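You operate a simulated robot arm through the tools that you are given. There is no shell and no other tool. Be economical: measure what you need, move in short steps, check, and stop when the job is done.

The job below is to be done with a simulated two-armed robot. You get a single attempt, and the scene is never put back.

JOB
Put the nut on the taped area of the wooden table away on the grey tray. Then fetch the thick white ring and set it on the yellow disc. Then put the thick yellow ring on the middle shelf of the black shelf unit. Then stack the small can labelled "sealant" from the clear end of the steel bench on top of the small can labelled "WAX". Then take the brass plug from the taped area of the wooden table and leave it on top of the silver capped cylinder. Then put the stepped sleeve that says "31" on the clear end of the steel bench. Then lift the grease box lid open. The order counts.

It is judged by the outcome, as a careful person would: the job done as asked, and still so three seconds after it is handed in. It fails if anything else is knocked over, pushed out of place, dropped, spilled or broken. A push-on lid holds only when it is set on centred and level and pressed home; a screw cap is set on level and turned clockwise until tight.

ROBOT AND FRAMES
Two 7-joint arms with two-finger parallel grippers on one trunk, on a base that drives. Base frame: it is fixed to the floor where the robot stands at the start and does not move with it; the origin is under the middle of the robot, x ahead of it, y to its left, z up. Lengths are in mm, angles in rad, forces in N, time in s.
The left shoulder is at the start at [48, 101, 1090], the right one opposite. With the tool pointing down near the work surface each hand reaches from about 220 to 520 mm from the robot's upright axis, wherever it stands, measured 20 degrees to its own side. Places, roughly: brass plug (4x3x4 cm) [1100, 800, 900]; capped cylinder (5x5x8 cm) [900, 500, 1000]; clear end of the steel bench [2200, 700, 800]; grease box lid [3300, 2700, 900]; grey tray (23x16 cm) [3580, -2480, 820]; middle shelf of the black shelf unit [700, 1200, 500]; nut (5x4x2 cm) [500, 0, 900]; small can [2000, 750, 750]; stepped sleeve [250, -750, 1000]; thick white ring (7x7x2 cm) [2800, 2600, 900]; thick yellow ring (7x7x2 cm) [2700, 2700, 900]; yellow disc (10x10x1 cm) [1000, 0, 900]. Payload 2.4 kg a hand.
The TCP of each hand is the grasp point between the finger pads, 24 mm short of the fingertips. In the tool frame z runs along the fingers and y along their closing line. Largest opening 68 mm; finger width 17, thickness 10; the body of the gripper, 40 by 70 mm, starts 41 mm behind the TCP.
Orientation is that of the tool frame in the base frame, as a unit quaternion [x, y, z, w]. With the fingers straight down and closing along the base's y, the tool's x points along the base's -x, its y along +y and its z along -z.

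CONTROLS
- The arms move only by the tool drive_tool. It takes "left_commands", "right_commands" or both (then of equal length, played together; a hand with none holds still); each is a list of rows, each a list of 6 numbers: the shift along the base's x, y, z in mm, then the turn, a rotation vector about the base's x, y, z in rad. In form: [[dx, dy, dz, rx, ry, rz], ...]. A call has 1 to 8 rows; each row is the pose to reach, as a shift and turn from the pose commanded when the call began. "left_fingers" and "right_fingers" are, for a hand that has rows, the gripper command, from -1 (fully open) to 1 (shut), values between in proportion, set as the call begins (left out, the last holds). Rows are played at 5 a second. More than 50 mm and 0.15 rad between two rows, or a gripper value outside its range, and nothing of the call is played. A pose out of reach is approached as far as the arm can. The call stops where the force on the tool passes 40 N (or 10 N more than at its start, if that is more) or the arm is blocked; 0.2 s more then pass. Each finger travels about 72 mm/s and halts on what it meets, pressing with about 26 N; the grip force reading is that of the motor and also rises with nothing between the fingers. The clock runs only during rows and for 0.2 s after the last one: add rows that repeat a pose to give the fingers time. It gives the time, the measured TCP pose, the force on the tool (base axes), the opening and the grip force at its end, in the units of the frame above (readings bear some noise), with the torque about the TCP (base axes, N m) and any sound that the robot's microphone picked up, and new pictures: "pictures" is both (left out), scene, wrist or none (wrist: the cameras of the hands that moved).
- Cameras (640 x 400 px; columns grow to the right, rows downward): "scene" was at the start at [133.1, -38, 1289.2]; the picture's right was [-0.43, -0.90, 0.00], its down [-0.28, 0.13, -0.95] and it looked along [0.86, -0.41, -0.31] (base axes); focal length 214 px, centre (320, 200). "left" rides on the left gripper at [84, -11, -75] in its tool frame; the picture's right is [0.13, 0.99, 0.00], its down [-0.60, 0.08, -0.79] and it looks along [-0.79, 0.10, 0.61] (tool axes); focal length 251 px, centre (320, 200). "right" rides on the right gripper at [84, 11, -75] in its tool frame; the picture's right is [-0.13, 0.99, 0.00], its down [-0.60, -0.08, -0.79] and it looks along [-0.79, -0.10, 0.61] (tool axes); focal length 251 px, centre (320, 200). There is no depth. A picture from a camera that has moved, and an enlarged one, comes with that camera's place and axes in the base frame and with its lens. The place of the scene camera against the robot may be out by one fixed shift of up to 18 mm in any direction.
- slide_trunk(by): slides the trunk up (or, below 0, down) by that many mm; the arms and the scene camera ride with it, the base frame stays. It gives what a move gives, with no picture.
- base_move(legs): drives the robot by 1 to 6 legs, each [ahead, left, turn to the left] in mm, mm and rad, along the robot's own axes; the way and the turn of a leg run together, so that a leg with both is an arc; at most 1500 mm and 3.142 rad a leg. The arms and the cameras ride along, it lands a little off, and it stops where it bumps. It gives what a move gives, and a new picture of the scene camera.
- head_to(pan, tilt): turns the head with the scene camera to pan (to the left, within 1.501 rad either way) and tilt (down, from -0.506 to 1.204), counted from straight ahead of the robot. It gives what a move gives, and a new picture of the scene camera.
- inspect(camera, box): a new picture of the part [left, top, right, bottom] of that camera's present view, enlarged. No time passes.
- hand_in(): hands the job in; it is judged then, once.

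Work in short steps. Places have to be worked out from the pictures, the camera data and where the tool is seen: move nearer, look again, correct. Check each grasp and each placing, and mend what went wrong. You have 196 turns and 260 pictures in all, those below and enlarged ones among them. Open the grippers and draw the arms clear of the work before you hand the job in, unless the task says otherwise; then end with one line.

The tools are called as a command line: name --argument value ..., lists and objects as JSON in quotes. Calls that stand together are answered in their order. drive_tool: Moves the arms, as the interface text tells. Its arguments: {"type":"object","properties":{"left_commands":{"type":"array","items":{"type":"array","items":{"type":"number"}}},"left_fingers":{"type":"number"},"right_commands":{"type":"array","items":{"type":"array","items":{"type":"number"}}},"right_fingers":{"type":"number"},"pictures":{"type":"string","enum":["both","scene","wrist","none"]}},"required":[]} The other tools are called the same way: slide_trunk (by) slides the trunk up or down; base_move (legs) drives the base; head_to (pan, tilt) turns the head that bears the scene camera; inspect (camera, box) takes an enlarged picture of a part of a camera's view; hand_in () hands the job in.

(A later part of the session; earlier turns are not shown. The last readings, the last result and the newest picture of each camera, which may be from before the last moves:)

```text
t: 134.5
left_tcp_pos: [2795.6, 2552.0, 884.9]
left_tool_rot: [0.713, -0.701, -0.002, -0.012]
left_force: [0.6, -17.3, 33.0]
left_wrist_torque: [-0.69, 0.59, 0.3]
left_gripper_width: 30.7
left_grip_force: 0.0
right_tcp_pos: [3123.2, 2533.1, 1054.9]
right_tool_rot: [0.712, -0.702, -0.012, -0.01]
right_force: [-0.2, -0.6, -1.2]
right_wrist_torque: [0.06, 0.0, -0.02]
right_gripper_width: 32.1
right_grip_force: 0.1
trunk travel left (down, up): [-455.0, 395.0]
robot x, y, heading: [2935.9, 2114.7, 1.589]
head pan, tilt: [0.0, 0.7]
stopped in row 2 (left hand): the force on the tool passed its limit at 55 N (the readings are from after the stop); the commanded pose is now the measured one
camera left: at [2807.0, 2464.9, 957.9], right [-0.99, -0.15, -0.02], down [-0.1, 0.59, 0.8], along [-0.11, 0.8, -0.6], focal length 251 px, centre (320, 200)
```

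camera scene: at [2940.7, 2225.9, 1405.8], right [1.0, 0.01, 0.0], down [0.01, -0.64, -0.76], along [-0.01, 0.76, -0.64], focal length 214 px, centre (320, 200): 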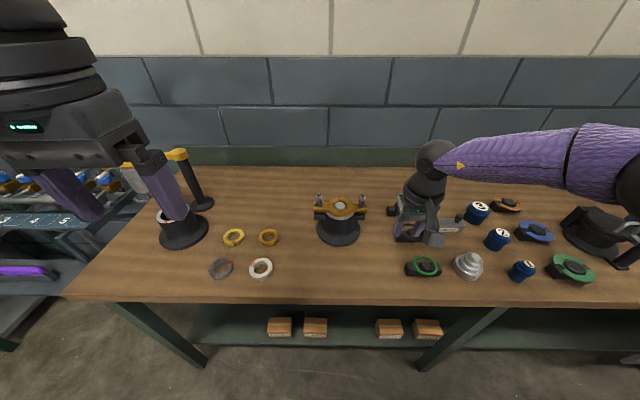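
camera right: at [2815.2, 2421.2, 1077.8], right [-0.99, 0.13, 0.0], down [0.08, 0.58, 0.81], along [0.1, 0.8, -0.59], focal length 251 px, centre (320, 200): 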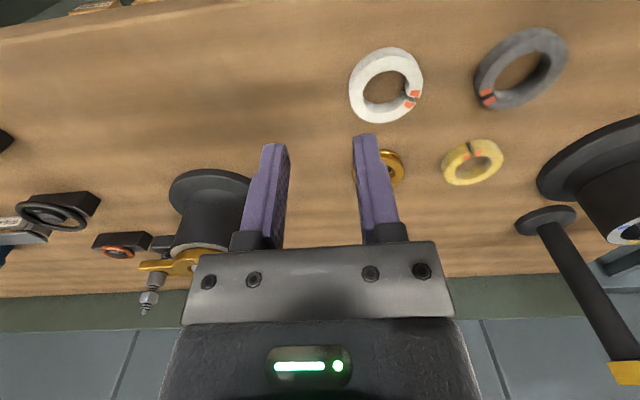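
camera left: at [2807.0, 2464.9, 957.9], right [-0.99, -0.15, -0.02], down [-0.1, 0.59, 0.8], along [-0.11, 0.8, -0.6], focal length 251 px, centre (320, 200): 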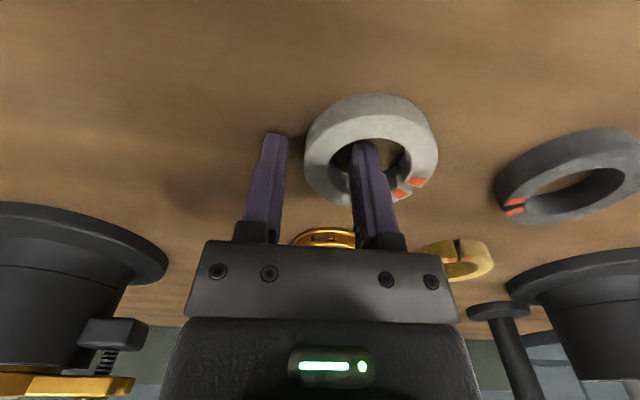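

Contact was the inner finger's front edge on the ring (top ≈861); ring centre is really ≈[2768, 2556]. Lift, shift +6 in y, level the tool, and descend again.

drive_tool --left_commands '[[0, 0, 8, 0, 0, 0], [-1, 6, 8, 0, 0, 0], [-1, 7, -2, 0, 0, 0], [-1, 7, -10, 0, 0, 0], [-1, 7, -16, 0, 0, 0], [-1, 7, -16, 0, 0, 0]]' --pictures "wrist"

```text
t: 135.4
left_tcp_pos: [2793.8, 2561.0, 884.1]
left_tool_rot: [0.713, -0.701, -0.006, -0.015]
left_force: [-0.6, -17.0, 35.3]
left_wrist_torque: [-0.72, 0.7, 0.34]
left_gripper_width: 31.9
left_grip_force: 0.0
left hand out of reach, approached as far as the arm can: row 4
right_tcp_pos: [3121.6, 2533.2, 1055.9]
right_tool_rot: [0.713, -0.701, -0.012, -0.01]
right_force: [0.0, 0.0, 1.0]
right_wrist_torque: [-0.03, 0.02, -0.01]
right_gripper_width: 32.2
right_grip_force: 0.1
trunk travel left (down, up): [-455.0, 395.0]
robot x, y, heading: [2942.9, 2113.3, 1.59]
head pan, tilt: [0.0, 0.7]
stopped in row 4 (left hand): the force on the tool passed its limit at 68 N (the readings are from after the stop); the commanded pose is now the measured one
camera left: at [2805.5, 2473.5, 956.8], right [-0.99, -0.15, -0.02], down [-0.1, 0.58, 0.81], along [-0.11, 0.8, -0.59], focal length 251 px, centre (320, 200)
```

left: 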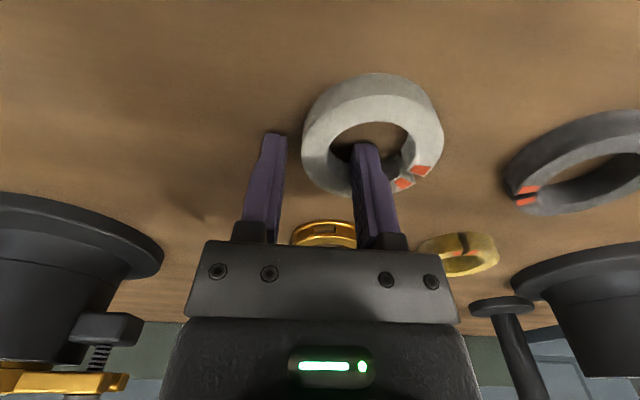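

Same height again, so this is the bench top (~860) and the inner finger is inside the hole. Raise 3 mm and close.

drive_tool --left_commands '[[0, 0, 4, 0, 0, 0], [0, 0, 4, 0, 0, 0]]' --pictures "none"

drive_tool --left_commands '[[0, 0, 0, 0, 0, 0], [0, 0, 0, 0, 0, 0], [0, 0, 0, 0, 0, 0]]' --left_fingers 1 --pictures "wrist"

```text
t: 136.0
left_tcp_pos: [2795.5, 2566.3, 885.3]
left_tool_rot: [0.712, -0.702, -0.005, -0.016]
left_force: [0.1, 0.9, -0.4]
left_wrist_torque: [0.02, -0.01, -0.02]
left_gripper_width: 31.9
left_grip_force: 0.1
right_tcp_pos: [3122.8, 2536.8, 1053.1]
right_tool_rot: [0.712, -0.703, -0.009, -0.009]
right_force: [0.2, -0.3, 0.9]
right_wrist_torque: [-0.02, 0.04, -0.04]
right_gripper_width: 32.0
right_grip_force: 0.0
trunk travel left (down, up): [-455.0, 395.0]
robot x, y, heading: [2943.4, 2112.6, 1.587]
head pan, tilt: [0.0, 0.7]
```

```text
t: 136.8
left_tcp_pos: [2795.0, 2564.5, 884.3]
left_tool_rot: [0.713, -0.701, -0.005, -0.014]
left_force: [-0.4, 0.5, 0.2]
left_wrist_torque: [0.02, 0.0, 0.0]
left_gripper_width: 11.3
left_grip_force: 25.9
right_tcp_pos: [3121.9, 2537.3, 1053.5]
right_tool_rot: [0.712, -0.702, -0.011, -0.008]
right_force: [-0.5, 0.4, 0.6]
right_wrist_torque: [0.03, 0.03, -0.01]
right_gripper_width: 32.0
right_grip_force: 0.1
trunk travel left (down, up): [-455.0, 395.0]
robot x, y, heading: [2941.8, 2114.2, 1.586]
head pan, tilt: [0.0, 0.7]
camera left: at [2806.3, 2477.6, 957.8], right [-0.99, -0.14, -0.02], down [-0.1, 0.58, 0.81], along [-0.11, 0.8, -0.59], focal length 251 px, centre (320, 200)
```

left: 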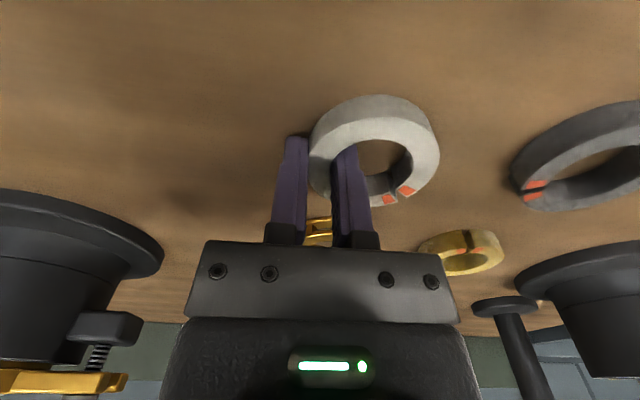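

Gripping the ring's wall (11 mm). Lift and check.

drive_tool --left_commands '[[0, 0, 20, 0, 0, 0], [0, 0, 60, 0, 0, 0], [0, -5, 105, 0, 0, 0], [0, -15, 150, 0, 0, 0]]' --pictures "wrist"

```text
t: 137.8
left_tcp_pos: [2795.6, 2549.8, 1036.5]
left_tool_rot: [0.713, -0.701, -0.005, -0.014]
left_force: [1.0, 0.3, -0.3]
left_wrist_torque: [0.02, -0.02, 0.02]
left_gripper_width: 11.4
left_grip_force: 25.8
right_tcp_pos: [3122.0, 2537.0, 1053.9]
right_tool_rot: [0.712, -0.702, -0.01, -0.008]
right_force: [0.7, 0.4, 0.8]
right_wrist_torque: [0.0, -0.01, 0.0]
right_gripper_width: 31.9
right_grip_force: 0.1
trunk travel left (down, up): [-455.0, 395.0]
robot x, y, heading: [2941.6, 2114.9, 1.584]
head pan, tilt: [0.0, 0.7]
camera left: at [2806.5, 2461.8, 1108.8], right [-0.99, -0.15, -0.02], down [-0.1, 0.58, 0.81], along [-0.11, 0.8, -0.59], focal length 251 px, centre (320, 200)
```

left: 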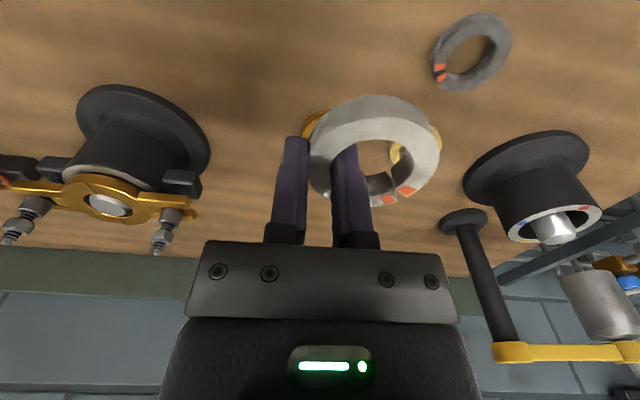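

Ring held. I'll zoom to determine exactly where its centre lies relative to the fingers.

inspect --camera "left" --box '[260, 80, 460, 220]'

```text
2.86 times, centred on (360, 150) of left
camera zoom: at [2806.5, 2461.8, 1108.8], right [-0.99, -0.15, -0.02], down [-0.1, 0.58, 0.81], along [-0.11, 0.8, -0.59], focal length 718 px, centre (206, 343)
```

zoom: 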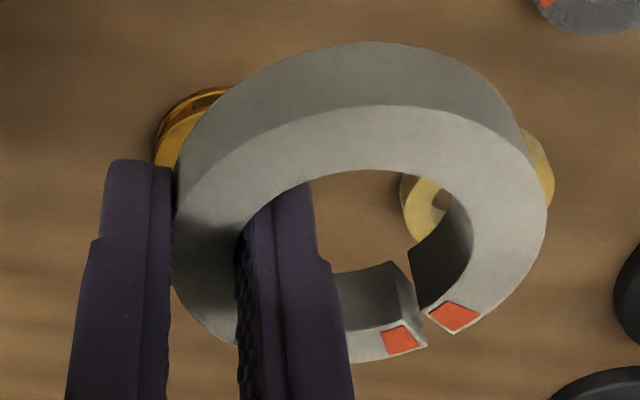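

Ring is firmly held. Raise the right hand to its parking place, tuck the left, then drive back toward the wood table's aisle.

drive_tool --right_commands '[[0, -10, 45, 0, 0, 0], [5, -30, 90, 0, 0, 0], [15, -55, 130, 0, 0, 0], [25, -80, 170, 0, 0, 0], [35, -110, 208, 0, 0, 0], [45, -140, 246, 0, 0, 0], [55, -170, 284, 0, 0, 0], [65, -200, 320, 0, 0, 0]]' --left_commands '[[0, -10, 40, 0, 0, 0], [-5, -30, 80, 0, 0, 0], [-10, -55, 120, 0, 0, 0], [-15, -80, 160, 0, 0, 0], [-20, -110, 195, 0, 0, 0], [-25, -140, 225, 0, 0, 0], [-25, -170, 240, 0, 0, 0], [-25, -185, 240, 0, 0, 0]]' --right_fingers -1 --pictures "none"

base_move --legs '[[-400, 0, 0], [0, 1470, 0], [0, 0, 1.55]]'

```text
t: 139.6
left_tcp_pos: [2768.9, 2363.6, 1274.4]
left_tool_rot: [0.713, -0.701, -0.005, -0.015]
left_force: [-0.1, -0.4, -0.5]
left_wrist_torque: [-0.01, -0.05, 0.01]
left_gripper_width: 11.5
left_grip_force: 26.0
right_tcp_pos: [3185.7, 2333.3, 1372.4]
right_tool_rot: [0.713, -0.701, -0.01, -0.01]
right_force: [-0.6, -0.1, -0.2]
right_wrist_torque: [-0.02, 0.04, 0.0]
right_gripper_width: 67.8
right_grip_force: 0.1
trunk travel left (down, up): [-455.0, 395.0]
robot x, y, heading: [2936.5, 2115.4, 1.584]
head pan, tilt: [0.0, 0.7]
```

```text
t: 150.2
left_tcp_pos: [1242.4, 1836.7, 1268.8]
left_tool_rot: [0.818, -0.574, -0.013, -0.033]
left_force: [0.4, -0.4, -0.5]
left_wrist_torque: [0.06, 0.04, 0.03]
left_gripper_width: 11.8
left_grip_force: 26.2
right_tcp_pos: [1645.7, 1937.4, 1377.2]
right_tool_rot: [0.814, -0.58, -0.01, -0.029]
right_force: [0.3, -0.4, -0.3]
right_wrist_torque: [0.01, 0.02, -0.01]
right_gripper_width: 68.0
right_grip_force: 0.1
trunk travel left (down, up): [-455.0, 395.0]
robot x, y, heading: [1499.5, 1695.3, 1.913]
head pan, tilt: [0.0, 0.7]
stopped in leg 3: the robot was blocked; the commanded pose is now the measured one
camera scene: at [1482.7, 1839.9, 1407.6], right [0.94, 0.33, -0.02], down [0.21, -0.63, -0.75], along [-0.27, 0.7, -0.66], focal length 214 px, centre (320, 200)
```

scene: 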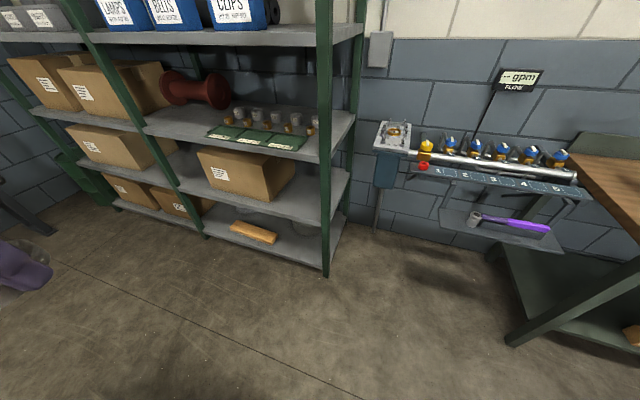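

Something blocked the turn. Look left to see what is touched.

head_to --pan 1.3 --tilt 0.6

head_to --pan -1.4 --tilt 0.8

```text
t: 151.7
left_tcp_pos: [1239.8, 1830.2, 1268.6]
left_tool_rot: [0.819, -0.573, -0.015, -0.037]
left_force: [0.4, -0.1, -1.0]
left_wrist_torque: [0.01, -0.04, 0.0]
left_gripper_width: 11.6
left_grip_force: 25.7
right_tcp_pos: [1641.4, 1930.0, 1379.6]
right_tool_rot: [0.814, -0.58, -0.008, -0.032]
right_force: [0.3, 0.5, -0.2]
right_wrist_torque: [-0.01, -0.03, 0.02]
right_gripper_width: 67.9
right_grip_force: 0.1
trunk travel left (down, up): [-455.0, 395.0]
robot x, y, heading: [1500.8, 1693.6, 1.91]
head pan, tilt: [1.3, 0.6]
camera scene: at [1420.9, 1750.5, 1419.5], right [-0.07, 1.0, -0.03], down [0.55, 0.02, -0.83], along [-0.83, -0.07, -0.55], focal length 214 px, centre (320, 200)
```

scene: 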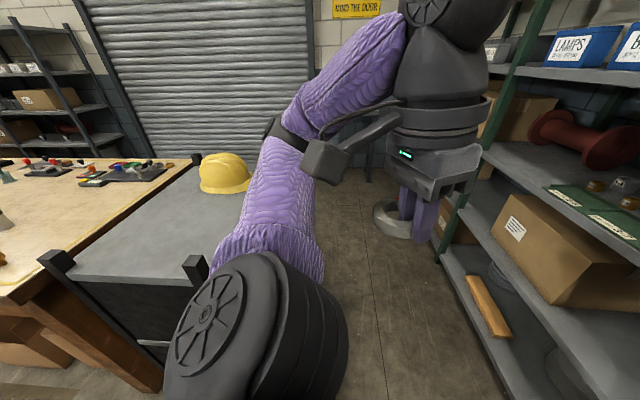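

```text
t: 154.1
left_tcp_pos: [1239.6, 1830.4, 1270.0]
left_tool_rot: [0.818, -0.574, -0.014, -0.036]
left_force: [0.0, 0.6, -1.0]
left_wrist_torque: [0.02, 0.03, -0.01]
left_gripper_width: 11.3
left_grip_force: 26.2
right_tcp_pos: [1641.9, 1930.4, 1378.2]
right_tool_rot: [0.813, -0.581, -0.009, -0.032]
right_force: [0.9, -0.3, -0.6]
right_wrist_torque: [0.03, 0.0, -0.05]
right_gripper_width: 68.2
right_grip_force: 0.0
trunk travel left (down, up): [-455.0, 395.0]
robot x, y, heading: [1501.5, 1694.6, 1.914]
head pan, tilt: [-1.4, 0.799]
camera scene: at [1579.0, 1795.9, 1399.5], right [0.49, -0.87, 0.02], down [-0.63, -0.37, -0.68], along [0.6, 0.32, -0.73], focal length 214 px, centre (320, 200)
```

scene: 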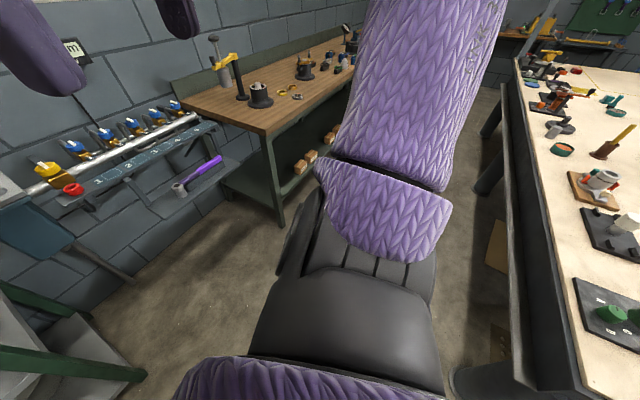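

head_to --pan 0.6 --tilt 1.2

head_to --pan 1.5 --tilt 1.2

```text
t: 156.1
left_tcp_pos: [1239.8, 1829.9, 1268.9]
left_tool_rot: [0.818, -0.574, -0.014, -0.036]
left_force: [0.4, 0.0, -1.2]
left_wrist_torque: [-0.02, 0.01, -0.01]
left_gripper_width: 11.7
left_grip_force: 26.1
right_tcp_pos: [1641.5, 1931.2, 1378.9]
right_tool_rot: [0.814, -0.58, -0.009, -0.033]
right_force: [0.2, 0.8, -0.9]
right_wrist_torque: [0.03, 0.03, 0.0]
right_gripper_width: 68.1
right_grip_force: 0.1
trunk travel left (down, up): [-455.0, 395.0]
robot x, y, heading: [1499.8, 1694.9, 1.915]
head pan, tilt: [0.6, 1.201]
camera scene: at [1463.2, 1788.5, 1373.4], right [0.59, 0.81, -0.03], down [0.75, -0.56, -0.36], along [-0.3, 0.19, -0.93], focal length 214 px, centre (320, 200)
```

scene: 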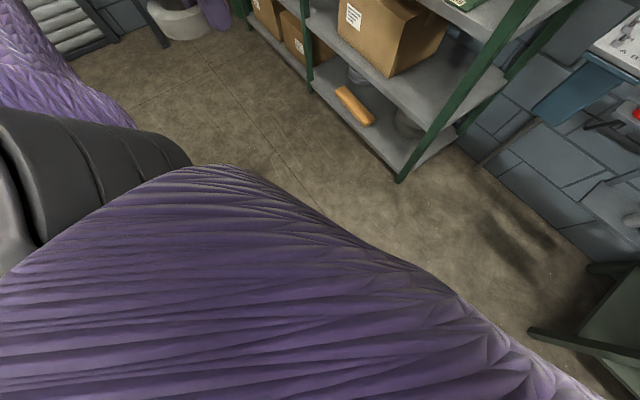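

```text
t: 157.2
left_tcp_pos: [1239.9, 1830.3, 1268.0]
left_tool_rot: [0.818, -0.574, -0.014, -0.036]
left_force: [0.1, 0.0, -0.8]
left_wrist_torque: [-0.01, -0.01, 0.0]
left_gripper_width: 11.6
left_grip_force: 25.9
right_tcp_pos: [1640.9, 1930.5, 1379.2]
right_tool_rot: [0.814, -0.581, -0.01, -0.032]
right_force: [0.6, -0.2, -0.4]
right_wrist_torque: [0.0, 0.0, 0.01]
right_gripper_width: 68.0
right_grip_force: 0.0
trunk travel left (down, up): [-455.0, 395.0]
robot x, y, heading: [1500.2, 1694.8, 1.912]
head pan, tilt: [1.499, 1.201]
camera scene: at [1454.5, 1740.7, 1374.7], right [-0.27, 0.96, -0.02], down [0.89, 0.24, -0.38], along [-0.36, -0.12, -0.92], focal length 214 px, centre (320, 200)
```

scene: 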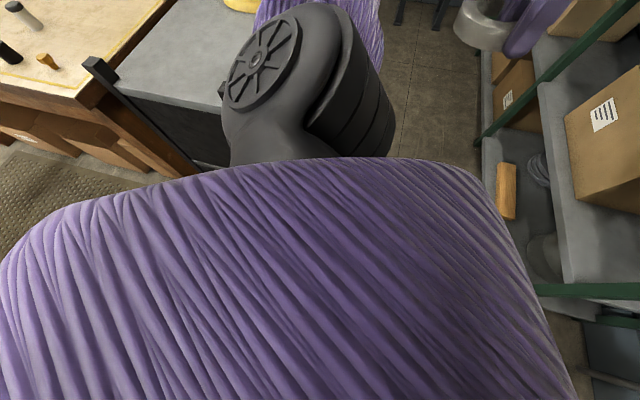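

Nothing obvious; I'll move away toward open floor (ahead-right) and see whether the tilt clears.

base_move --legs '[[80, -150, 0]]'

head_to --pan 1.4 --tilt 0.9

```text
t: 158.0
left_tcp_pos: [1228.9, 1786.5, 1260.7]
left_tool_rot: [0.815, -0.571, -0.017, -0.098]
left_force: [0.9, -0.6, -1.1]
left_wrist_torque: [0.05, 0.01, -0.01]
left_gripper_width: 11.6
left_grip_force: 26.1
right_tcp_pos: [1618.4, 1871.6, 1379.3]
right_tool_rot: [0.81, -0.583, -0.009, -0.06]
right_force: [0.6, -0.1, -0.6]
right_wrist_torque: [0.03, 0.0, 0.02]
right_gripper_width: 68.0
right_grip_force: 0.1
trunk travel left (down, up): [-455.0, 395.0]
robot x, y, heading: [1502.0, 1701.4, 1.911]
head pan, tilt: [1.499, 1.201]
stopped in leg 1: the robot was blocked; the commanded pose is now the measured one
camera scene: at [1458.4, 1743.6, 1374.8], right [-0.27, 0.96, -0.02], down [0.89, 0.24, -0.38], along [-0.36, -0.12, -0.92], focal length 214 px, centre (320, 200)
```

scene: 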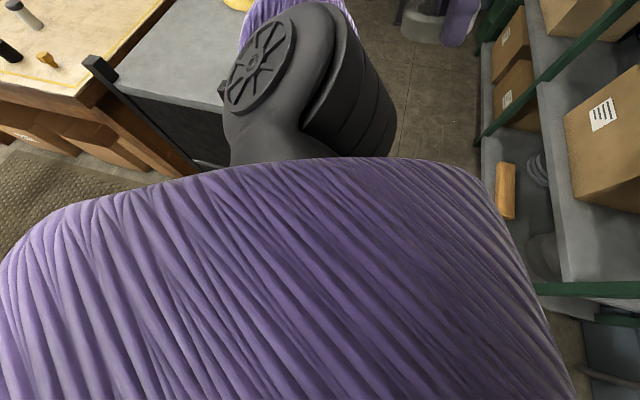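

```text
t: 158.8
left_tcp_pos: [1229.5, 1788.2, 1260.8]
left_tool_rot: [0.813, -0.573, -0.015, -0.099]
left_force: [0.5, 0.1, 0.1]
left_wrist_torque: [0.01, -0.01, -0.02]
left_gripper_width: 11.6
left_grip_force: 25.7
right_tcp_pos: [1617.8, 1874.0, 1380.0]
right_tool_rot: [0.81, -0.583, -0.01, -0.06]
right_force: [0.0, 0.8, 0.0]
right_wrist_torque: [0.01, 0.0, 0.02]
right_gripper_width: 68.1
right_grip_force: 0.1
trunk travel left (down, up): [-455.0, 395.0]
robot x, y, heading: [1501.7, 1694.6, 1.914]
head pan, tilt: [1.4, 0.901]
camera scene: at [1437.5, 1747.2, 1394.7], right [-0.17, 0.99, -0.02], down [0.77, 0.12, -0.63], along [-0.62, -0.13, -0.77], focal length 214 px, centre (320, 200)
```

scene: 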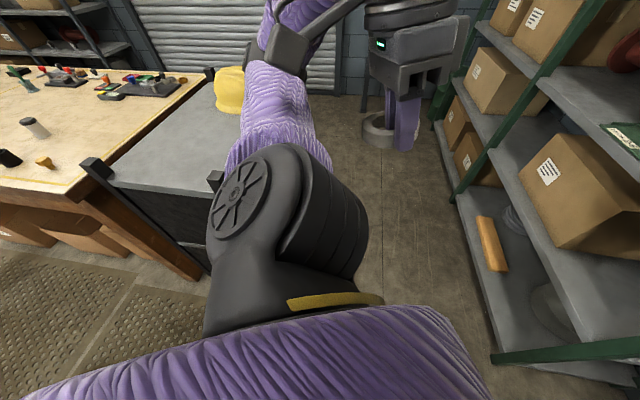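

head_to --pan -1.5 --tilt 0.35

head_to --pan -0.7 --tilt 1.15

```text
t: 161.3
left_tcp_pos: [1229.2, 1787.7, 1260.2]
left_tool_rot: [0.813, -0.573, -0.016, -0.099]
left_force: [-0.4, 0.0, -0.6]
left_wrist_torque: [-0.01, -0.01, -0.01]
left_gripper_width: 11.5
left_grip_force: 26.0
right_tcp_pos: [1619.5, 1873.5, 1381.8]
right_tool_rot: [0.81, -0.584, -0.008, -0.058]
right_force: [123.1, 35.5, 82.2]
right_wrist_torque: [-4.21, 9.46, 2.26]
right_gripper_width: 68.1
right_grip_force: 0.2
trunk travel left (down, up): [-455.0, 395.0]
robot x, y, heading: [1499.4, 1698.8, 1.915]
head pan, tilt: [-1.499, 0.351]
camera scene: at [1528.6, 1850.6, 1426.0], right [0.98, -0.18, -0.01], down [-0.1, -0.48, -0.87], along [0.15, 0.86, -0.49], focal length 214 px, centre (320, 200)
```

scene: 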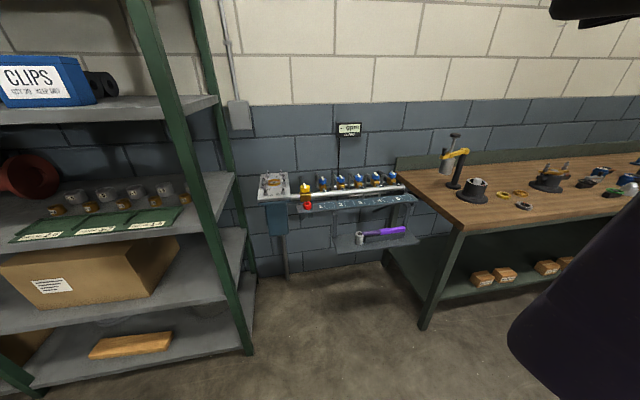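

```text
t: 162.4
left_tcp_pos: [1230.2, 1787.1, 1262.1]
left_tool_rot: [0.813, -0.573, -0.016, -0.099]
left_force: [-0.2, 1.0, -0.2]
left_wrist_torque: [0.01, -0.02, 0.03]
left_gripper_width: 11.2
left_grip_force: 25.9
right_tcp_pos: [1620.7, 1871.9, 1378.9]
right_tool_rot: [0.809, -0.585, 0.0, -0.064]
right_force: [118.7, 31.5, -87.4]
right_wrist_torque: [1.04, 2.42, 2.22]
right_gripper_width: 64.0
right_grip_force: 0.0
trunk travel left (down, up): [-455.0, 395.0]
robot x, y, heading: [1504.2, 1702.5, 1.916]
head pan, tilt: [-0.7, 1.15]
camera scene: at [1529.1, 1847.9, 1417.5], right [0.98, -0.19, -0.01], down [-0.12, -0.56, -0.82], along [0.15, 0.81, -0.57], focal length 214 px, centre (320, 200)
```

scene: 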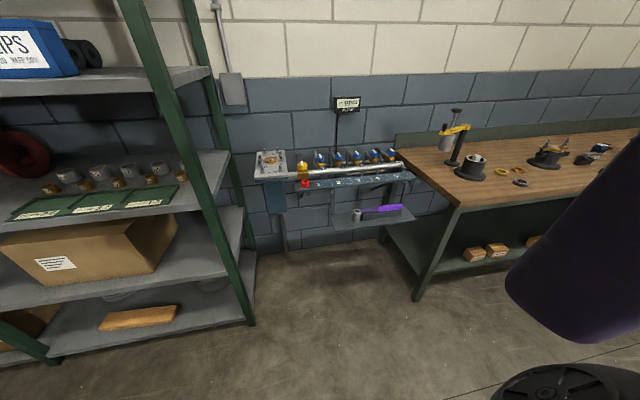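

The head is pressing against the right gripper. Turn the head back to the middle, then move the right hand out forward and to the right.

head_to --pan 0.3 --tilt 0.6

drive_tool --right_commands '[[12, 25, 0, 0, 0, 0], [24, 50, 0, 0, 0, 0], [36, 76, 0, 0, 0, 0], [48, 102, 0, 0, 0, 0], [58, 112, 0, 0, 0, 0]]' --pictures "both"

```text
t: 163.7
left_tcp_pos: [1228.7, 1787.6, 1261.6]
left_tool_rot: [0.814, -0.573, -0.016, -0.099]
left_force: [0.2, 0.1, 0.4]
left_wrist_torque: [0.02, -0.03, 0.02]
left_gripper_width: 11.3
left_grip_force: 25.8
right_tcp_pos: [1617.6, 1874.3, 1381.6]
right_tool_rot: [0.807, -0.587, -0.01, -0.061]
right_force: [-19.2, 95.7, -23.6]
right_wrist_torque: [-3.91, -1.88, -4.51]
right_gripper_width: 64.4
right_grip_force: 0.1
trunk travel left (down, up): [-455.0, 395.0]
robot x, y, heading: [1504.9, 1696.4, 1.91]
head pan, tilt: [0.3, 0.6]
camera scene: at [1525.9, 1848.7, 1418.2], right [0.99, -0.16, -0.01], down [-0.09, -0.56, -0.82], along [0.12, 0.82, -0.57], focal length 214 px, centre (320, 200)
```

scene: 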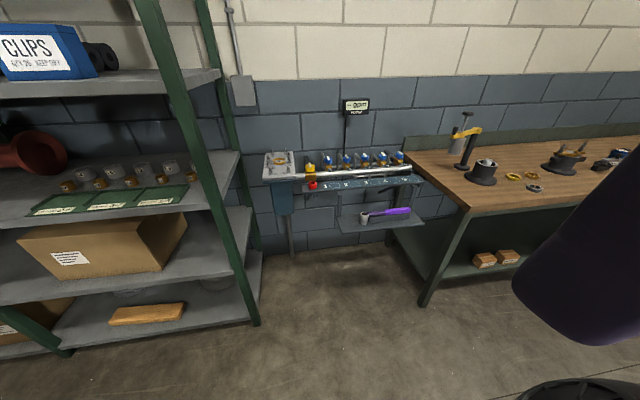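

```text
t: 164.0
left_tcp_pos: [1221.5, 1761.0, 1259.1]
left_tool_rot: [0.808, -0.57, -0.021, -0.151]
left_force: [-0.4, 0.1, -0.7]
left_wrist_torque: [-0.01, 0.01, 0.04]
left_gripper_width: 11.7
left_grip_force: 26.3
right_tcp_pos: [1606.5, 1840.3, 1382.2]
right_tool_rot: [0.813, -0.578, -0.013, -0.072]
right_force: [-0.2, 1.5, -1.0]
right_wrist_torque: [-0.05, 0.02, 0.0]
right_gripper_width: 68.2
right_grip_force: 0.0
trunk travel left (down, up): [-455.0, 395.0]
robot x, y, heading: [1506.2, 1702.5, 1.913]
head pan, tilt: [0.3, 0.6]
stopped in row 1 (left hand): the arm was blocked; the commanded pose is now the measured one
camera scene: at [1459.8, 1826.3, 1417.9], right [0.83, 0.55, -0.02], down [0.3, -0.48, -0.82], along [-0.46, 0.68, -0.57], focal length 214 px, centre (320, 200)
camera right: at [1619.2, 1747.5, 1446.1], right [-0.98, -0.2, -0.09], down [-0.17, 0.49, 0.86], along [-0.13, 0.85, -0.51], focal length 251 px, centre (320, 200)
```

scene: 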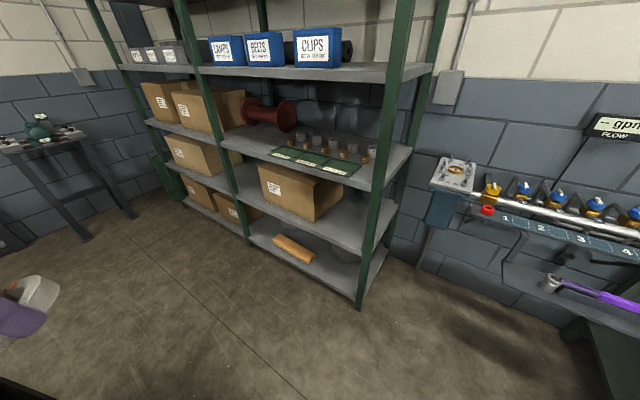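
right: 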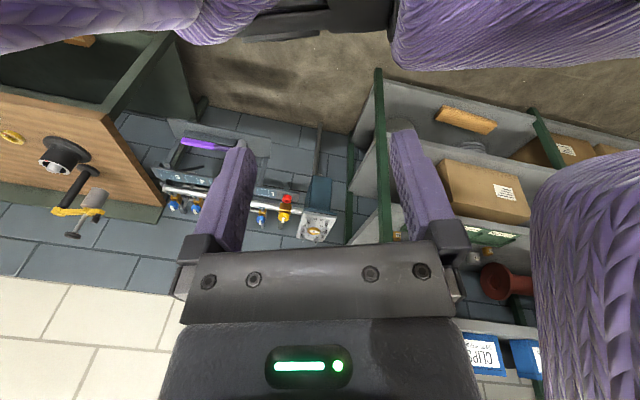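

The left arm is reported blocked. Look at it closely.

head_to --pan 1.1 --tilt 0.2

inspect --camera "left" --box '[0, 0, 640, 400]'

```text
t: 165.2
left_tcp_pos: [1223.5, 1764.5, 1258.8]
left_tool_rot: [0.809, -0.569, -0.019, -0.147]
left_force: [0.0, 0.4, -0.6]
left_wrist_torque: [0.06, -0.07, 0.02]
left_gripper_width: 11.7
left_grip_force: 26.0
right_tcp_pos: [1607.0, 1846.3, 1382.3]
right_tool_rot: [0.812, -0.579, -0.01, -0.071]
right_force: [-0.3, 0.3, 0.3]
right_wrist_torque: [0.0, -0.04, -0.01]
right_gripper_width: 67.9
right_grip_force: 0.0
trunk travel left (down, up): [-455.0, 395.0]
robot x, y, heading: [1500.2, 1697.3, 1.916]
head pan, tilt: [1.1, 0.201]
camera scene: at [1417.8, 1769.3, 1455.9], right [0.13, 0.99, -0.02], down [0.19, -0.05, -0.98], along [-0.97, 0.12, -0.19], focal length 214 px, centre (320, 200)
```

scene: 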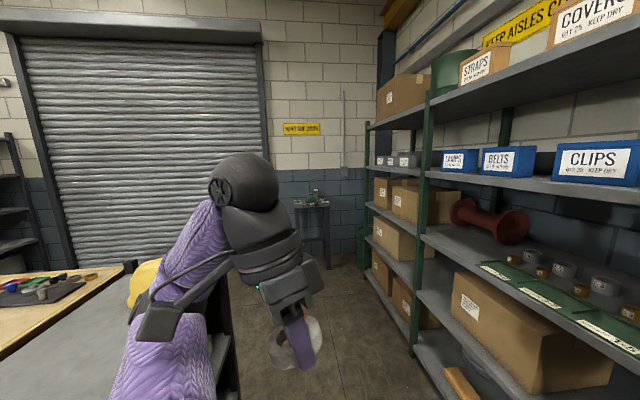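

```text
1.00 times, centred on (320, 200) of left (not enlarged: the box is as wide or as high as the picture)
camera zoom: at [1252.1, 1670.4, 1316.0], right [-0.87, -0.42, -0.24], down [-0.39, 0.32, 0.86], along [-0.29, 0.85, -0.45], focal length 251 px, centre (320, 200)
```

zoom: 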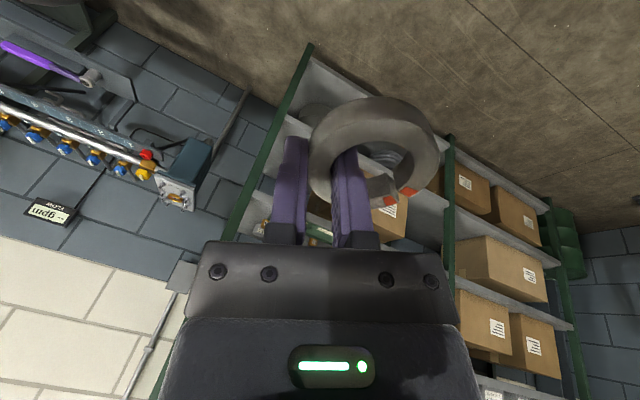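

I'll bring the left hand back to its level tucked pose (forward 100, level) and see whether it moves freely.

drive_tool --left_commands '[[8, 25, 5, -0.065, 0.035, 0], [16, 50, 10, -0.13, 0.07, 0], [26, 80, 15, -0.2, 0.1, 0], [36, 110, 20, -0.262, 0.138, 0], [39, 120, 20, -0.262, 0.138, 0]]' --pictures "none"

```text
t: 165.5
left_tcp_pos: [1214.5, 1738.9, 1256.2]
left_tool_rot: [0.809, -0.565, -0.024, -0.161]
left_force: [0.1, 0.7, 0.0]
left_wrist_torque: [-0.01, 0.0, 0.01]
left_gripper_width: 11.4
left_grip_force: 26.3
left hand out of reach, approached as far as the arm can: row 1
right_tcp_pos: [1601.6, 1815.9, 1385.0]
right_tool_rot: [0.819, -0.569, -0.03, -0.065]
right_force: [0.6, -0.1, -1.1]
right_wrist_torque: [0.02, 0.03, -0.01]
right_gripper_width: 68.1
right_grip_force: 0.1
trunk travel left (down, up): [-455.0, 395.0]
robot x, y, heading: [1503.0, 1700.4, 1.91]
head pan, tilt: [1.1, 0.201]
stopped in row 1 (left hand): the arm was blocked; the commanded pose is now the measured one
```

Check stability with a null move of both arms.

drive_tool --left_commands '[[0, 0, 0, 0, 0, 0], [0, 0, 0, 0, 0, 0], [0, 0, 0, 0, 0, 0]]' --right_commands '[[0, 0, 0, 0, 0, 0], [0, 0, 0, 0, 0, 0], [0, 0, 0, 0, 0, 0]]' --pictures "none"

base_move --legs '[[0, 0, -0.1]]'

```text
t: 166.4
left_tcp_pos: [1208.7, 1720.0, 1255.3]
left_tool_rot: [0.8, -0.558, -0.039, -0.218]
left_force: [-0.4, -0.5, 0.4]
left_wrist_torque: [0.0, 0.01, 0.01]
left_gripper_width: 11.5
left_grip_force: 26.0
right_tcp_pos: [1598.2, 1780.0, 1385.9]
right_tool_rot: [0.831, -0.552, -0.054, -0.046]
right_force: [0.3, 0.5, -0.2]
right_wrist_torque: [-0.04, 0.05, 0.04]
right_gripper_width: 68.2
right_grip_force: 0.0
trunk travel left (down, up): [-455.0, 395.0]
robot x, y, heading: [1503.8, 1699.2, 1.913]
head pan, tilt: [1.1, 0.201]
stopped in row 3 (left hand): the arm was blocked; the commanded pose is now the measured one
```

```text
t: 167.3
left_tcp_pos: [1211.4, 1771.7, 1254.6]
left_tool_rot: [0.771, -0.603, -0.021, -0.205]
left_force: [-0.8, 0.3, -0.7]
left_wrist_torque: [-0.01, -0.01, -0.04]
left_gripper_width: 11.8
left_grip_force: 25.7
right_tcp_pos: [1605.2, 1796.8, 1384.5]
right_tool_rot: [0.797, -0.601, -0.043, -0.046]
right_force: [-0.2, 0.3, 1.0]
right_wrist_torque: [0.03, -0.01, 0.0]
right_gripper_width: 68.0
right_grip_force: 0.0
trunk travel left (down, up): [-455.0, 395.0]
robot x, y, heading: [1495.9, 1702.3, 1.803]
head pan, tilt: [1.1, 0.201]
camera scene: at [1421.6, 1792.1, 1455.2], right [0.24, 0.97, -0.03], down [0.18, -0.08, -0.98], along [-0.95, 0.23, -0.19], focal length 214 px, centre (320, 200)
```

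scene: 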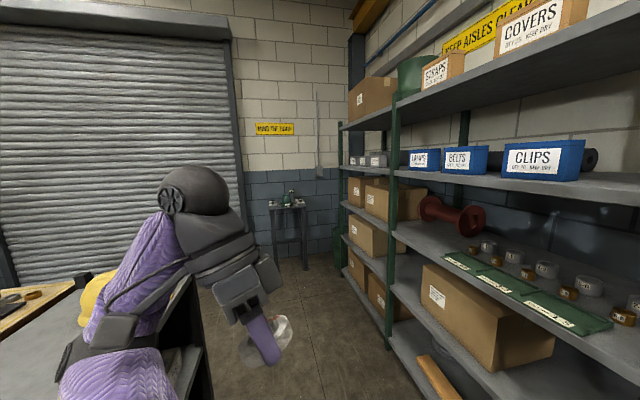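

Turning right works. Turn back further, away from whatever the left elbow touches.

base_move --legs '[[0, 0, -0.25], [150, -100, 0]]'

drive_tool --left_commands '[[0, 0, 0, 0, 0, 0], [0, 0, 0, 0, 0, 0]]' --right_commands '[[0, 0, 0, 0, 0, 0], [0, 0, 0, 0, 0, 0]]' --pictures "none"

```text
t: 169.7
left_tcp_pos: [1320.3, 1970.3, 1253.2]
left_tool_rot: [-0.684, 0.687, 0.002, 0.247]
left_force: [1.2, 0.9, -0.6]
left_wrist_torque: [-0.01, 0.0, 0.0]
left_gripper_width: 11.6
left_grip_force: 26.2
right_tcp_pos: [1700.4, 1886.3, 1382.3]
right_tool_rot: [0.717, -0.693, -0.037, -0.068]
right_force: [1.2, 0.5, -0.8]
right_wrist_torque: [-0.01, 0.01, 0.0]
right_gripper_width: 68.1
right_grip_force: 0.1
trunk travel left (down, up): [-455.0, 395.0]
robot x, y, heading: [1603.3, 1852.2, 1.554]
head pan, tilt: [1.1, 0.201]
camera scene: at [1519.9, 1954.4, 1451.9], right [0.47, 0.88, -0.02], down [0.18, -0.11, -0.98], along [-0.87, 0.45, -0.21], focal length 214 px, centre (320, 200)
```

scene: 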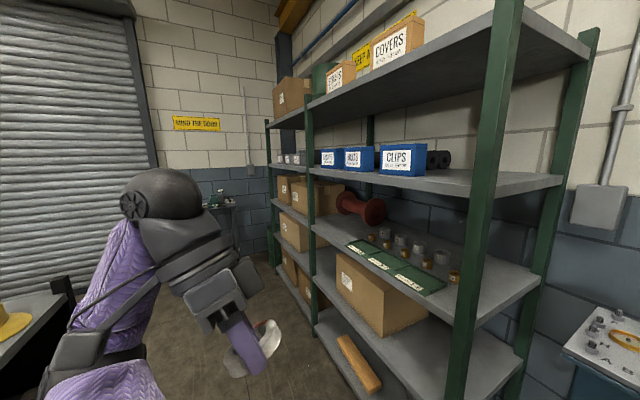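

```text
t: 170.2
left_tcp_pos: [1325.8, 1950.5, 1256.3]
left_tool_rot: [-0.675, 0.681, 0.014, 0.285]
left_force: [0.4, 0.6, 0.4]
left_wrist_torque: [0.02, -0.01, -0.02]
left_gripper_width: 11.5
left_grip_force: 26.2
right_tcp_pos: [1699.9, 1856.2, 1380.8]
right_tool_rot: [0.716, -0.692, -0.045, -0.078]
right_force: [-0.5, 0.1, -0.9]
right_wrist_torque: [0.02, -0.01, 0.0]
right_gripper_width: 67.9
right_grip_force: 0.1
trunk travel left (down, up): [-455.0, 395.0]
robot x, y, heading: [1600.9, 1854.9, 1.554]
head pan, tilt: [1.1, 0.201]
```

Both hands shift equally at each reset, as if the robot itself leans slightly. Re-read the head axes looking straight ahead/down to measure a tilt.

head_to --pan 0.0 --tilt 1.2

inspect --camera "right" --box '[0, 0, 640, 400]'

```text
t: 171.6
left_tcp_pos: [1325.4, 1953.4, 1255.7]
left_tool_rot: [-0.675, 0.681, 0.014, 0.283]
left_force: [-0.6, 1.2, -0.4]
left_wrist_torque: [0.02, 0.0, 0.0]
left_gripper_width: 11.4
left_grip_force: 25.8
right_tcp_pos: [1700.7, 1858.9, 1380.0]
right_tool_rot: [0.716, -0.693, -0.044, -0.077]
right_force: [-0.1, 0.5, 0.7]
right_wrist_torque: [0.0, -0.01, -0.02]
right_gripper_width: 68.0
right_grip_force: 0.1
trunk travel left (down, up): [-455.0, 395.0]
robot x, y, heading: [1597.9, 1855.0, 1.562]
head pan, tilt: [0.0, 1.201]
camera scene: at [1602.4, 1964.1, 1370.4], right [1.0, -0.01, 0.0], down [-0.01, -0.94, -0.34], along [0.0, 0.34, -0.94], focal length 214 px, centre (320, 200)
```

scene: 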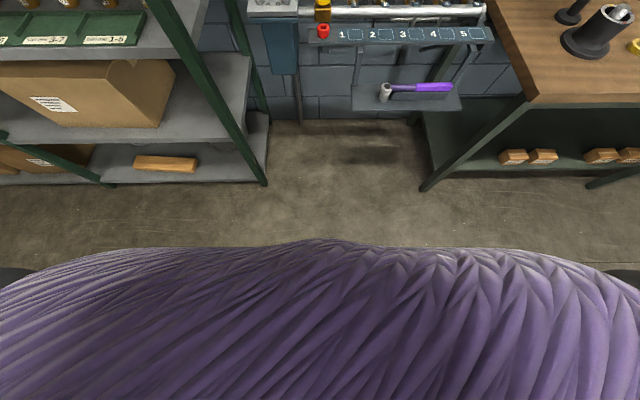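

```text
1.00 times, centred on (320, 200) of right (not enlarged: the box is as wide or as high as the picture)
camera zoom: at [1689.0, 1761.9, 1439.0], right [-0.99, 0.1, -0.03], down [0.02, 0.46, 0.89], along [0.1, 0.88, -0.46], focal length 251 px, centre (320, 200)
```

zoom: 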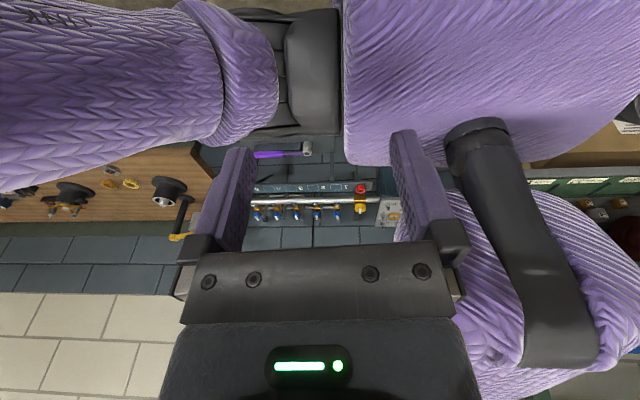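

The robot leans slightly forward (~0.02) and the resets pulled both hands inward. Move both hands out to their level tucked poses.

drive_tool --left_commands '[[10, 25, 5, -0.085, 0.077, 0], [20, 50, 10, -0.17, 0.155, 0], [35, 80, 15, -0.255, 0.232, 0], [50, 110, 20, -0.34, 0.31, 0], [70, 140, 25, -0.424, 0.387, 0], [80, 160, 25, -0.424, 0.387, 0]]' --right_commands '[[15, 35, 0, -0.03, 0.008, 0], [30, 70, 0, -0.06, 0.015, 0], [45, 105, 0, -0.1, 0.025, 0], [60, 140, 0, -0.14, 0.035, 0], [75, 175, 0, -0.172, 0.044, 0], [85, 205, 0, -0.172, 0.044, 0]]' --pictures "none"

```text
t: 173.0
left_tcp_pos: [1401.0, 2107.8, 1276.6]
left_tool_rot: [-0.703, 0.711, -0.004, -0.03]
left_force: [-1.1, 0.7, -0.6]
left_wrist_torque: [-0.04, 0.0, 0.01]
left_gripper_width: 11.6
left_grip_force: 25.7
left hand out of reach, approached as far as the arm can: row 3
right_tcp_pos: [1783.7, 2062.8, 1377.7]
right_tool_rot: [0.718, -0.696, 0.001, 0.0]
right_force: [0.5, -0.6, 0.7]
right_wrist_torque: [-0.01, 0.02, 0.04]
right_gripper_width: 68.1
right_grip_force: 0.2
trunk travel left (down, up): [-455.0, 395.0]
robot x, y, heading: [1598.4, 1849.3, 1.554]
head pan, tilt: [0.0, 1.201]
```

Arms are freed. Turn left here, in more open floor.

base_move --legs '[[0, 0, 0.8]]'

```text
t: 175.4
left_tcp_pos: [1279.9, 1891.4, 1276.8]
left_tool_rot: [0.922, -0.386, 0.016, 0.026]
left_force: [-0.2, 1.6, -0.3]
left_wrist_torque: [0.01, -0.03, 0.02]
left_gripper_width: 11.4
left_grip_force: 26.3
right_tcp_pos: [1581.5, 2130.5, 1379.0]
right_tool_rot: [0.93, -0.368, 0.0, 0.001]
right_force: [1.1, -0.4, 0.1]
right_wrist_torque: [-0.02, -0.03, 0.02]
right_gripper_width: 67.9
right_grip_force: 0.1
trunk travel left (down, up): [-455.0, 395.0]
robot x, y, heading: [1601.0, 1852.3, 2.343]
head pan, tilt: [0.0, 1.201]
camera scene: at [1526.6, 1932.9, 1370.3], right [0.72, 0.7, 0.0], down [0.66, -0.67, -0.34], along [-0.24, 0.25, -0.94], focal length 214 px, centre (320, 200)
```

scene: 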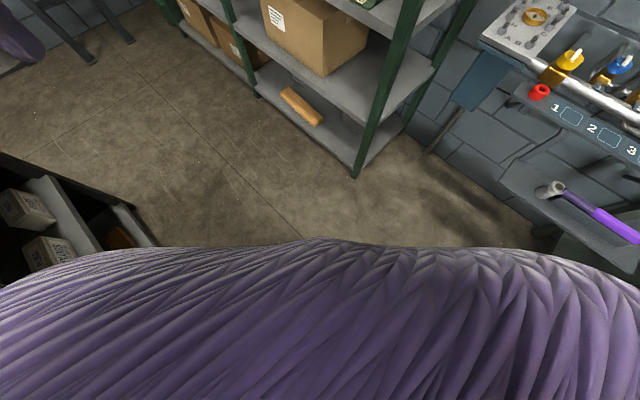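

Turn the rest to face −x, then slide along the aisle (x≈1530) to y≈150.

base_move --legs '[[0, 0, 0.79], [60, 0, 0], [0, 850, 0], [0, 830, 0]]'

head_to --pan 0.1 --tilt 0.7

```text
t: 186.8
left_tcp_pos: [1347.4, -52.9, 1280.3]
left_tool_rot: [1.0, 0.01, 0.014, 0.017]
left_force: [-1.8, -0.2, -0.2]
left_wrist_torque: [0.0, 0.0, 0.02]
left_gripper_width: 11.6
left_grip_force: 26.0
right_tcp_pos: [1381.2, 331.2, 1381.5]
right_tool_rot: [0.999, 0.031, -0.009, -0.001]
right_force: [0.0, 0.9, 0.0]
right_wrist_torque: [0.0, 0.02, -0.01]
right_gripper_width: 68.2
right_grip_force: 0.0
trunk travel left (down, up): [-455.0, 395.0]
robot x, y, heading: [1572.0, 155.4, -3.126]
head pan, tilt: [0.0, 1.201]
camera scene: at [1489.5, 154.4, 1374.8], right [-0.02, 1.0, 0.0], down [0.93, 0.01, -0.36], along [-0.36, -0.01, -0.93], focal length 214 px, centre (320, 200)
```

scene: 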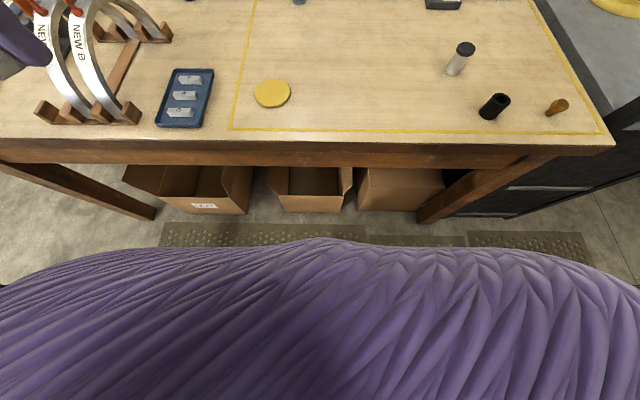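

```text
t: 187.7
left_tcp_pos: [1347.5, -52.1, 1276.9]
left_tool_rot: [1.0, 0.01, 0.014, 0.017]
left_force: [-0.5, -0.2, 0.0]
left_wrist_torque: [0.02, 0.03, -0.05]
left_gripper_width: 11.4
left_grip_force: 26.5
right_tcp_pos: [1382.5, 330.2, 1378.4]
right_tool_rot: [0.999, 0.031, -0.01, -0.001]
right_force: [-0.4, 0.2, -0.3]
right_wrist_torque: [0.01, -0.02, -0.02]
right_gripper_width: 67.9
right_grip_force: 0.0
trunk travel left (down, up): [-455.0, 395.0]
robot x, y, heading: [1569.6, 154.1, -3.123]
head pan, tilt: [0.099, 0.7]
camera scene: at [1461.0, 145.9, 1410.7], right [-0.11, 0.99, 0.0], down [0.64, 0.07, -0.76], along [-0.76, -0.09, -0.64], focal length 214 px, centre (320, 200)
```

scene: 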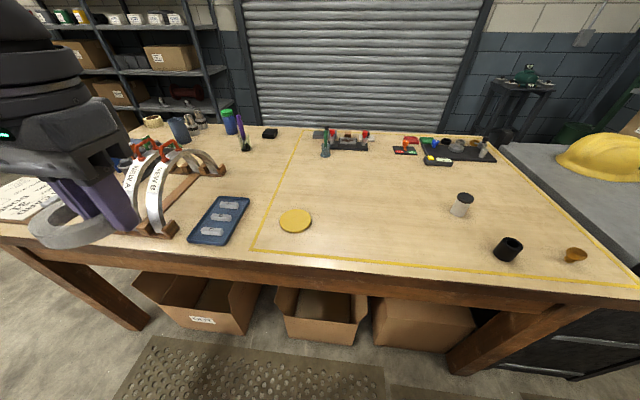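

The yellow disc is near [985, 5]. Move 150 ahead to get it at the left arm's good reach.

base_move --legs '[[145, -25, 0]]'

```text
t: 189.0
left_tcp_pos: [1204.2, -33.1, 1277.5]
left_tool_rot: [1.0, 0.012, 0.016, 0.018]
left_force: [0.1, 0.5, -1.3]
left_wrist_torque: [0.02, -0.02, -0.01]
left_gripper_width: 11.5
left_grip_force: 26.4
right_tcp_pos: [1236.4, 351.1, 1378.0]
right_tool_rot: [0.999, 0.034, -0.009, 0.0]
right_force: [0.0, -0.1, -0.1]
right_wrist_torque: [0.03, -0.04, 0.01]
right_gripper_width: 68.0
right_grip_force: 0.1
trunk travel left (down, up): [-455.0, 395.0]
robot x, y, heading: [1424.9, 175.9, -3.12]
head pan, tilt: [0.099, 0.7]
camera scene: at [1316.5, 167.2, 1410.7], right [-0.12, 0.99, 0.0], down [0.64, 0.08, -0.76], along [-0.76, -0.09, -0.64], focal length 214 px, centre (320, 200)
```

scene: 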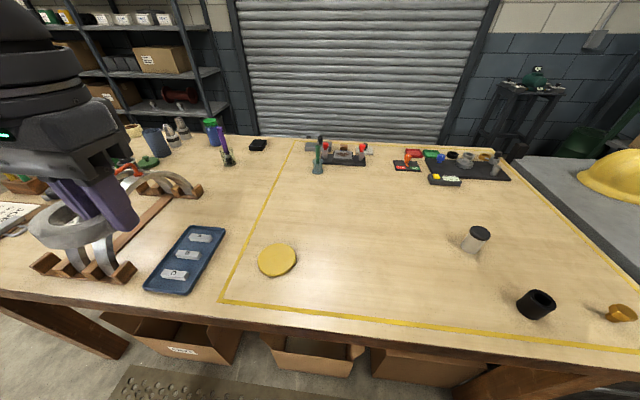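

Bring the left hand with the ring over the disc at z≈1060, levelling the tool.

drive_tool --left_commands '[[-35, 15, -10, 0.018, 0.016, 0], [-75, 30, -25, 0.036, 0.032, 0], [-115, 45, -45, 0.036, 0.032, 0], [-150, 55, -75, 0.036, 0.032, 0], [-180, 62, -110, 0.036, 0.032, 0], [-200, 65, -150, 0.036, 0.032, 0], [-210, 65, -195, 0.036, 0.032, 0], [-212, 65, -200, 0.036, 0.032, 0]]' --pictures "both"

```text
t: 190.8
left_tcp_pos: [1017.5, 14.1, 1080.9]
left_tool_rot: [1.0, 0.012, -0.002, -0.001]
left_force: [0.5, 0.1, -0.4]
left_wrist_torque: [0.01, 0.02, -0.03]
left_gripper_width: 11.9
left_grip_force: 26.1
left hand out of reach, approached as far as the arm can: row 6, 7, 8
right_tcp_pos: [1238.2, 350.7, 1374.6]
right_tool_rot: [0.999, 0.033, -0.01, 0.0]
right_force: [-0.2, 0.5, 0.3]
right_wrist_torque: [-0.04, -0.06, -0.01]
right_gripper_width: 68.0
right_grip_force: 0.0
trunk travel left (down, up): [-455.0, 395.0]
robot x, y, heading: [1424.0, 178.7, -3.119]
head pan, tilt: [0.099, 0.7]
camera scene: at [1317.6, 167.2, 1410.8], right [-0.12, 0.99, 0.0], down [0.64, 0.08, -0.76], along [-0.76, -0.09, -0.64], focal length 214 px, centre (320, 200)
camera left: at [1100.7, 25.3, 1156.1], right [0.15, -0.99, 0.0], down [-0.6, -0.1, 0.79], along [-0.79, -0.12, -0.61], focal length 251 px, centre (320, 200)
```

scene: 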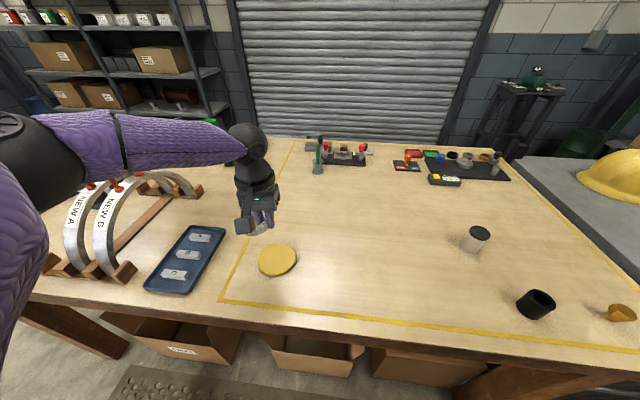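
left: 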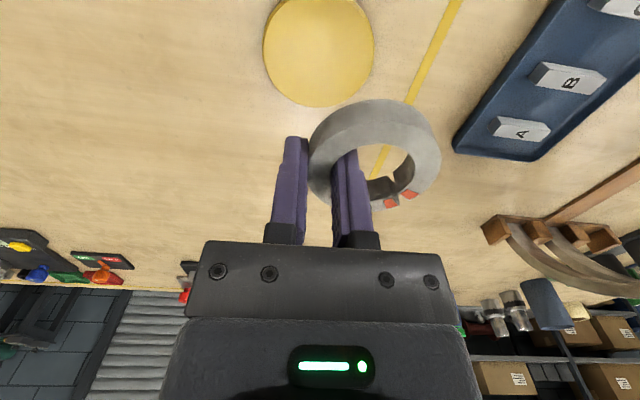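

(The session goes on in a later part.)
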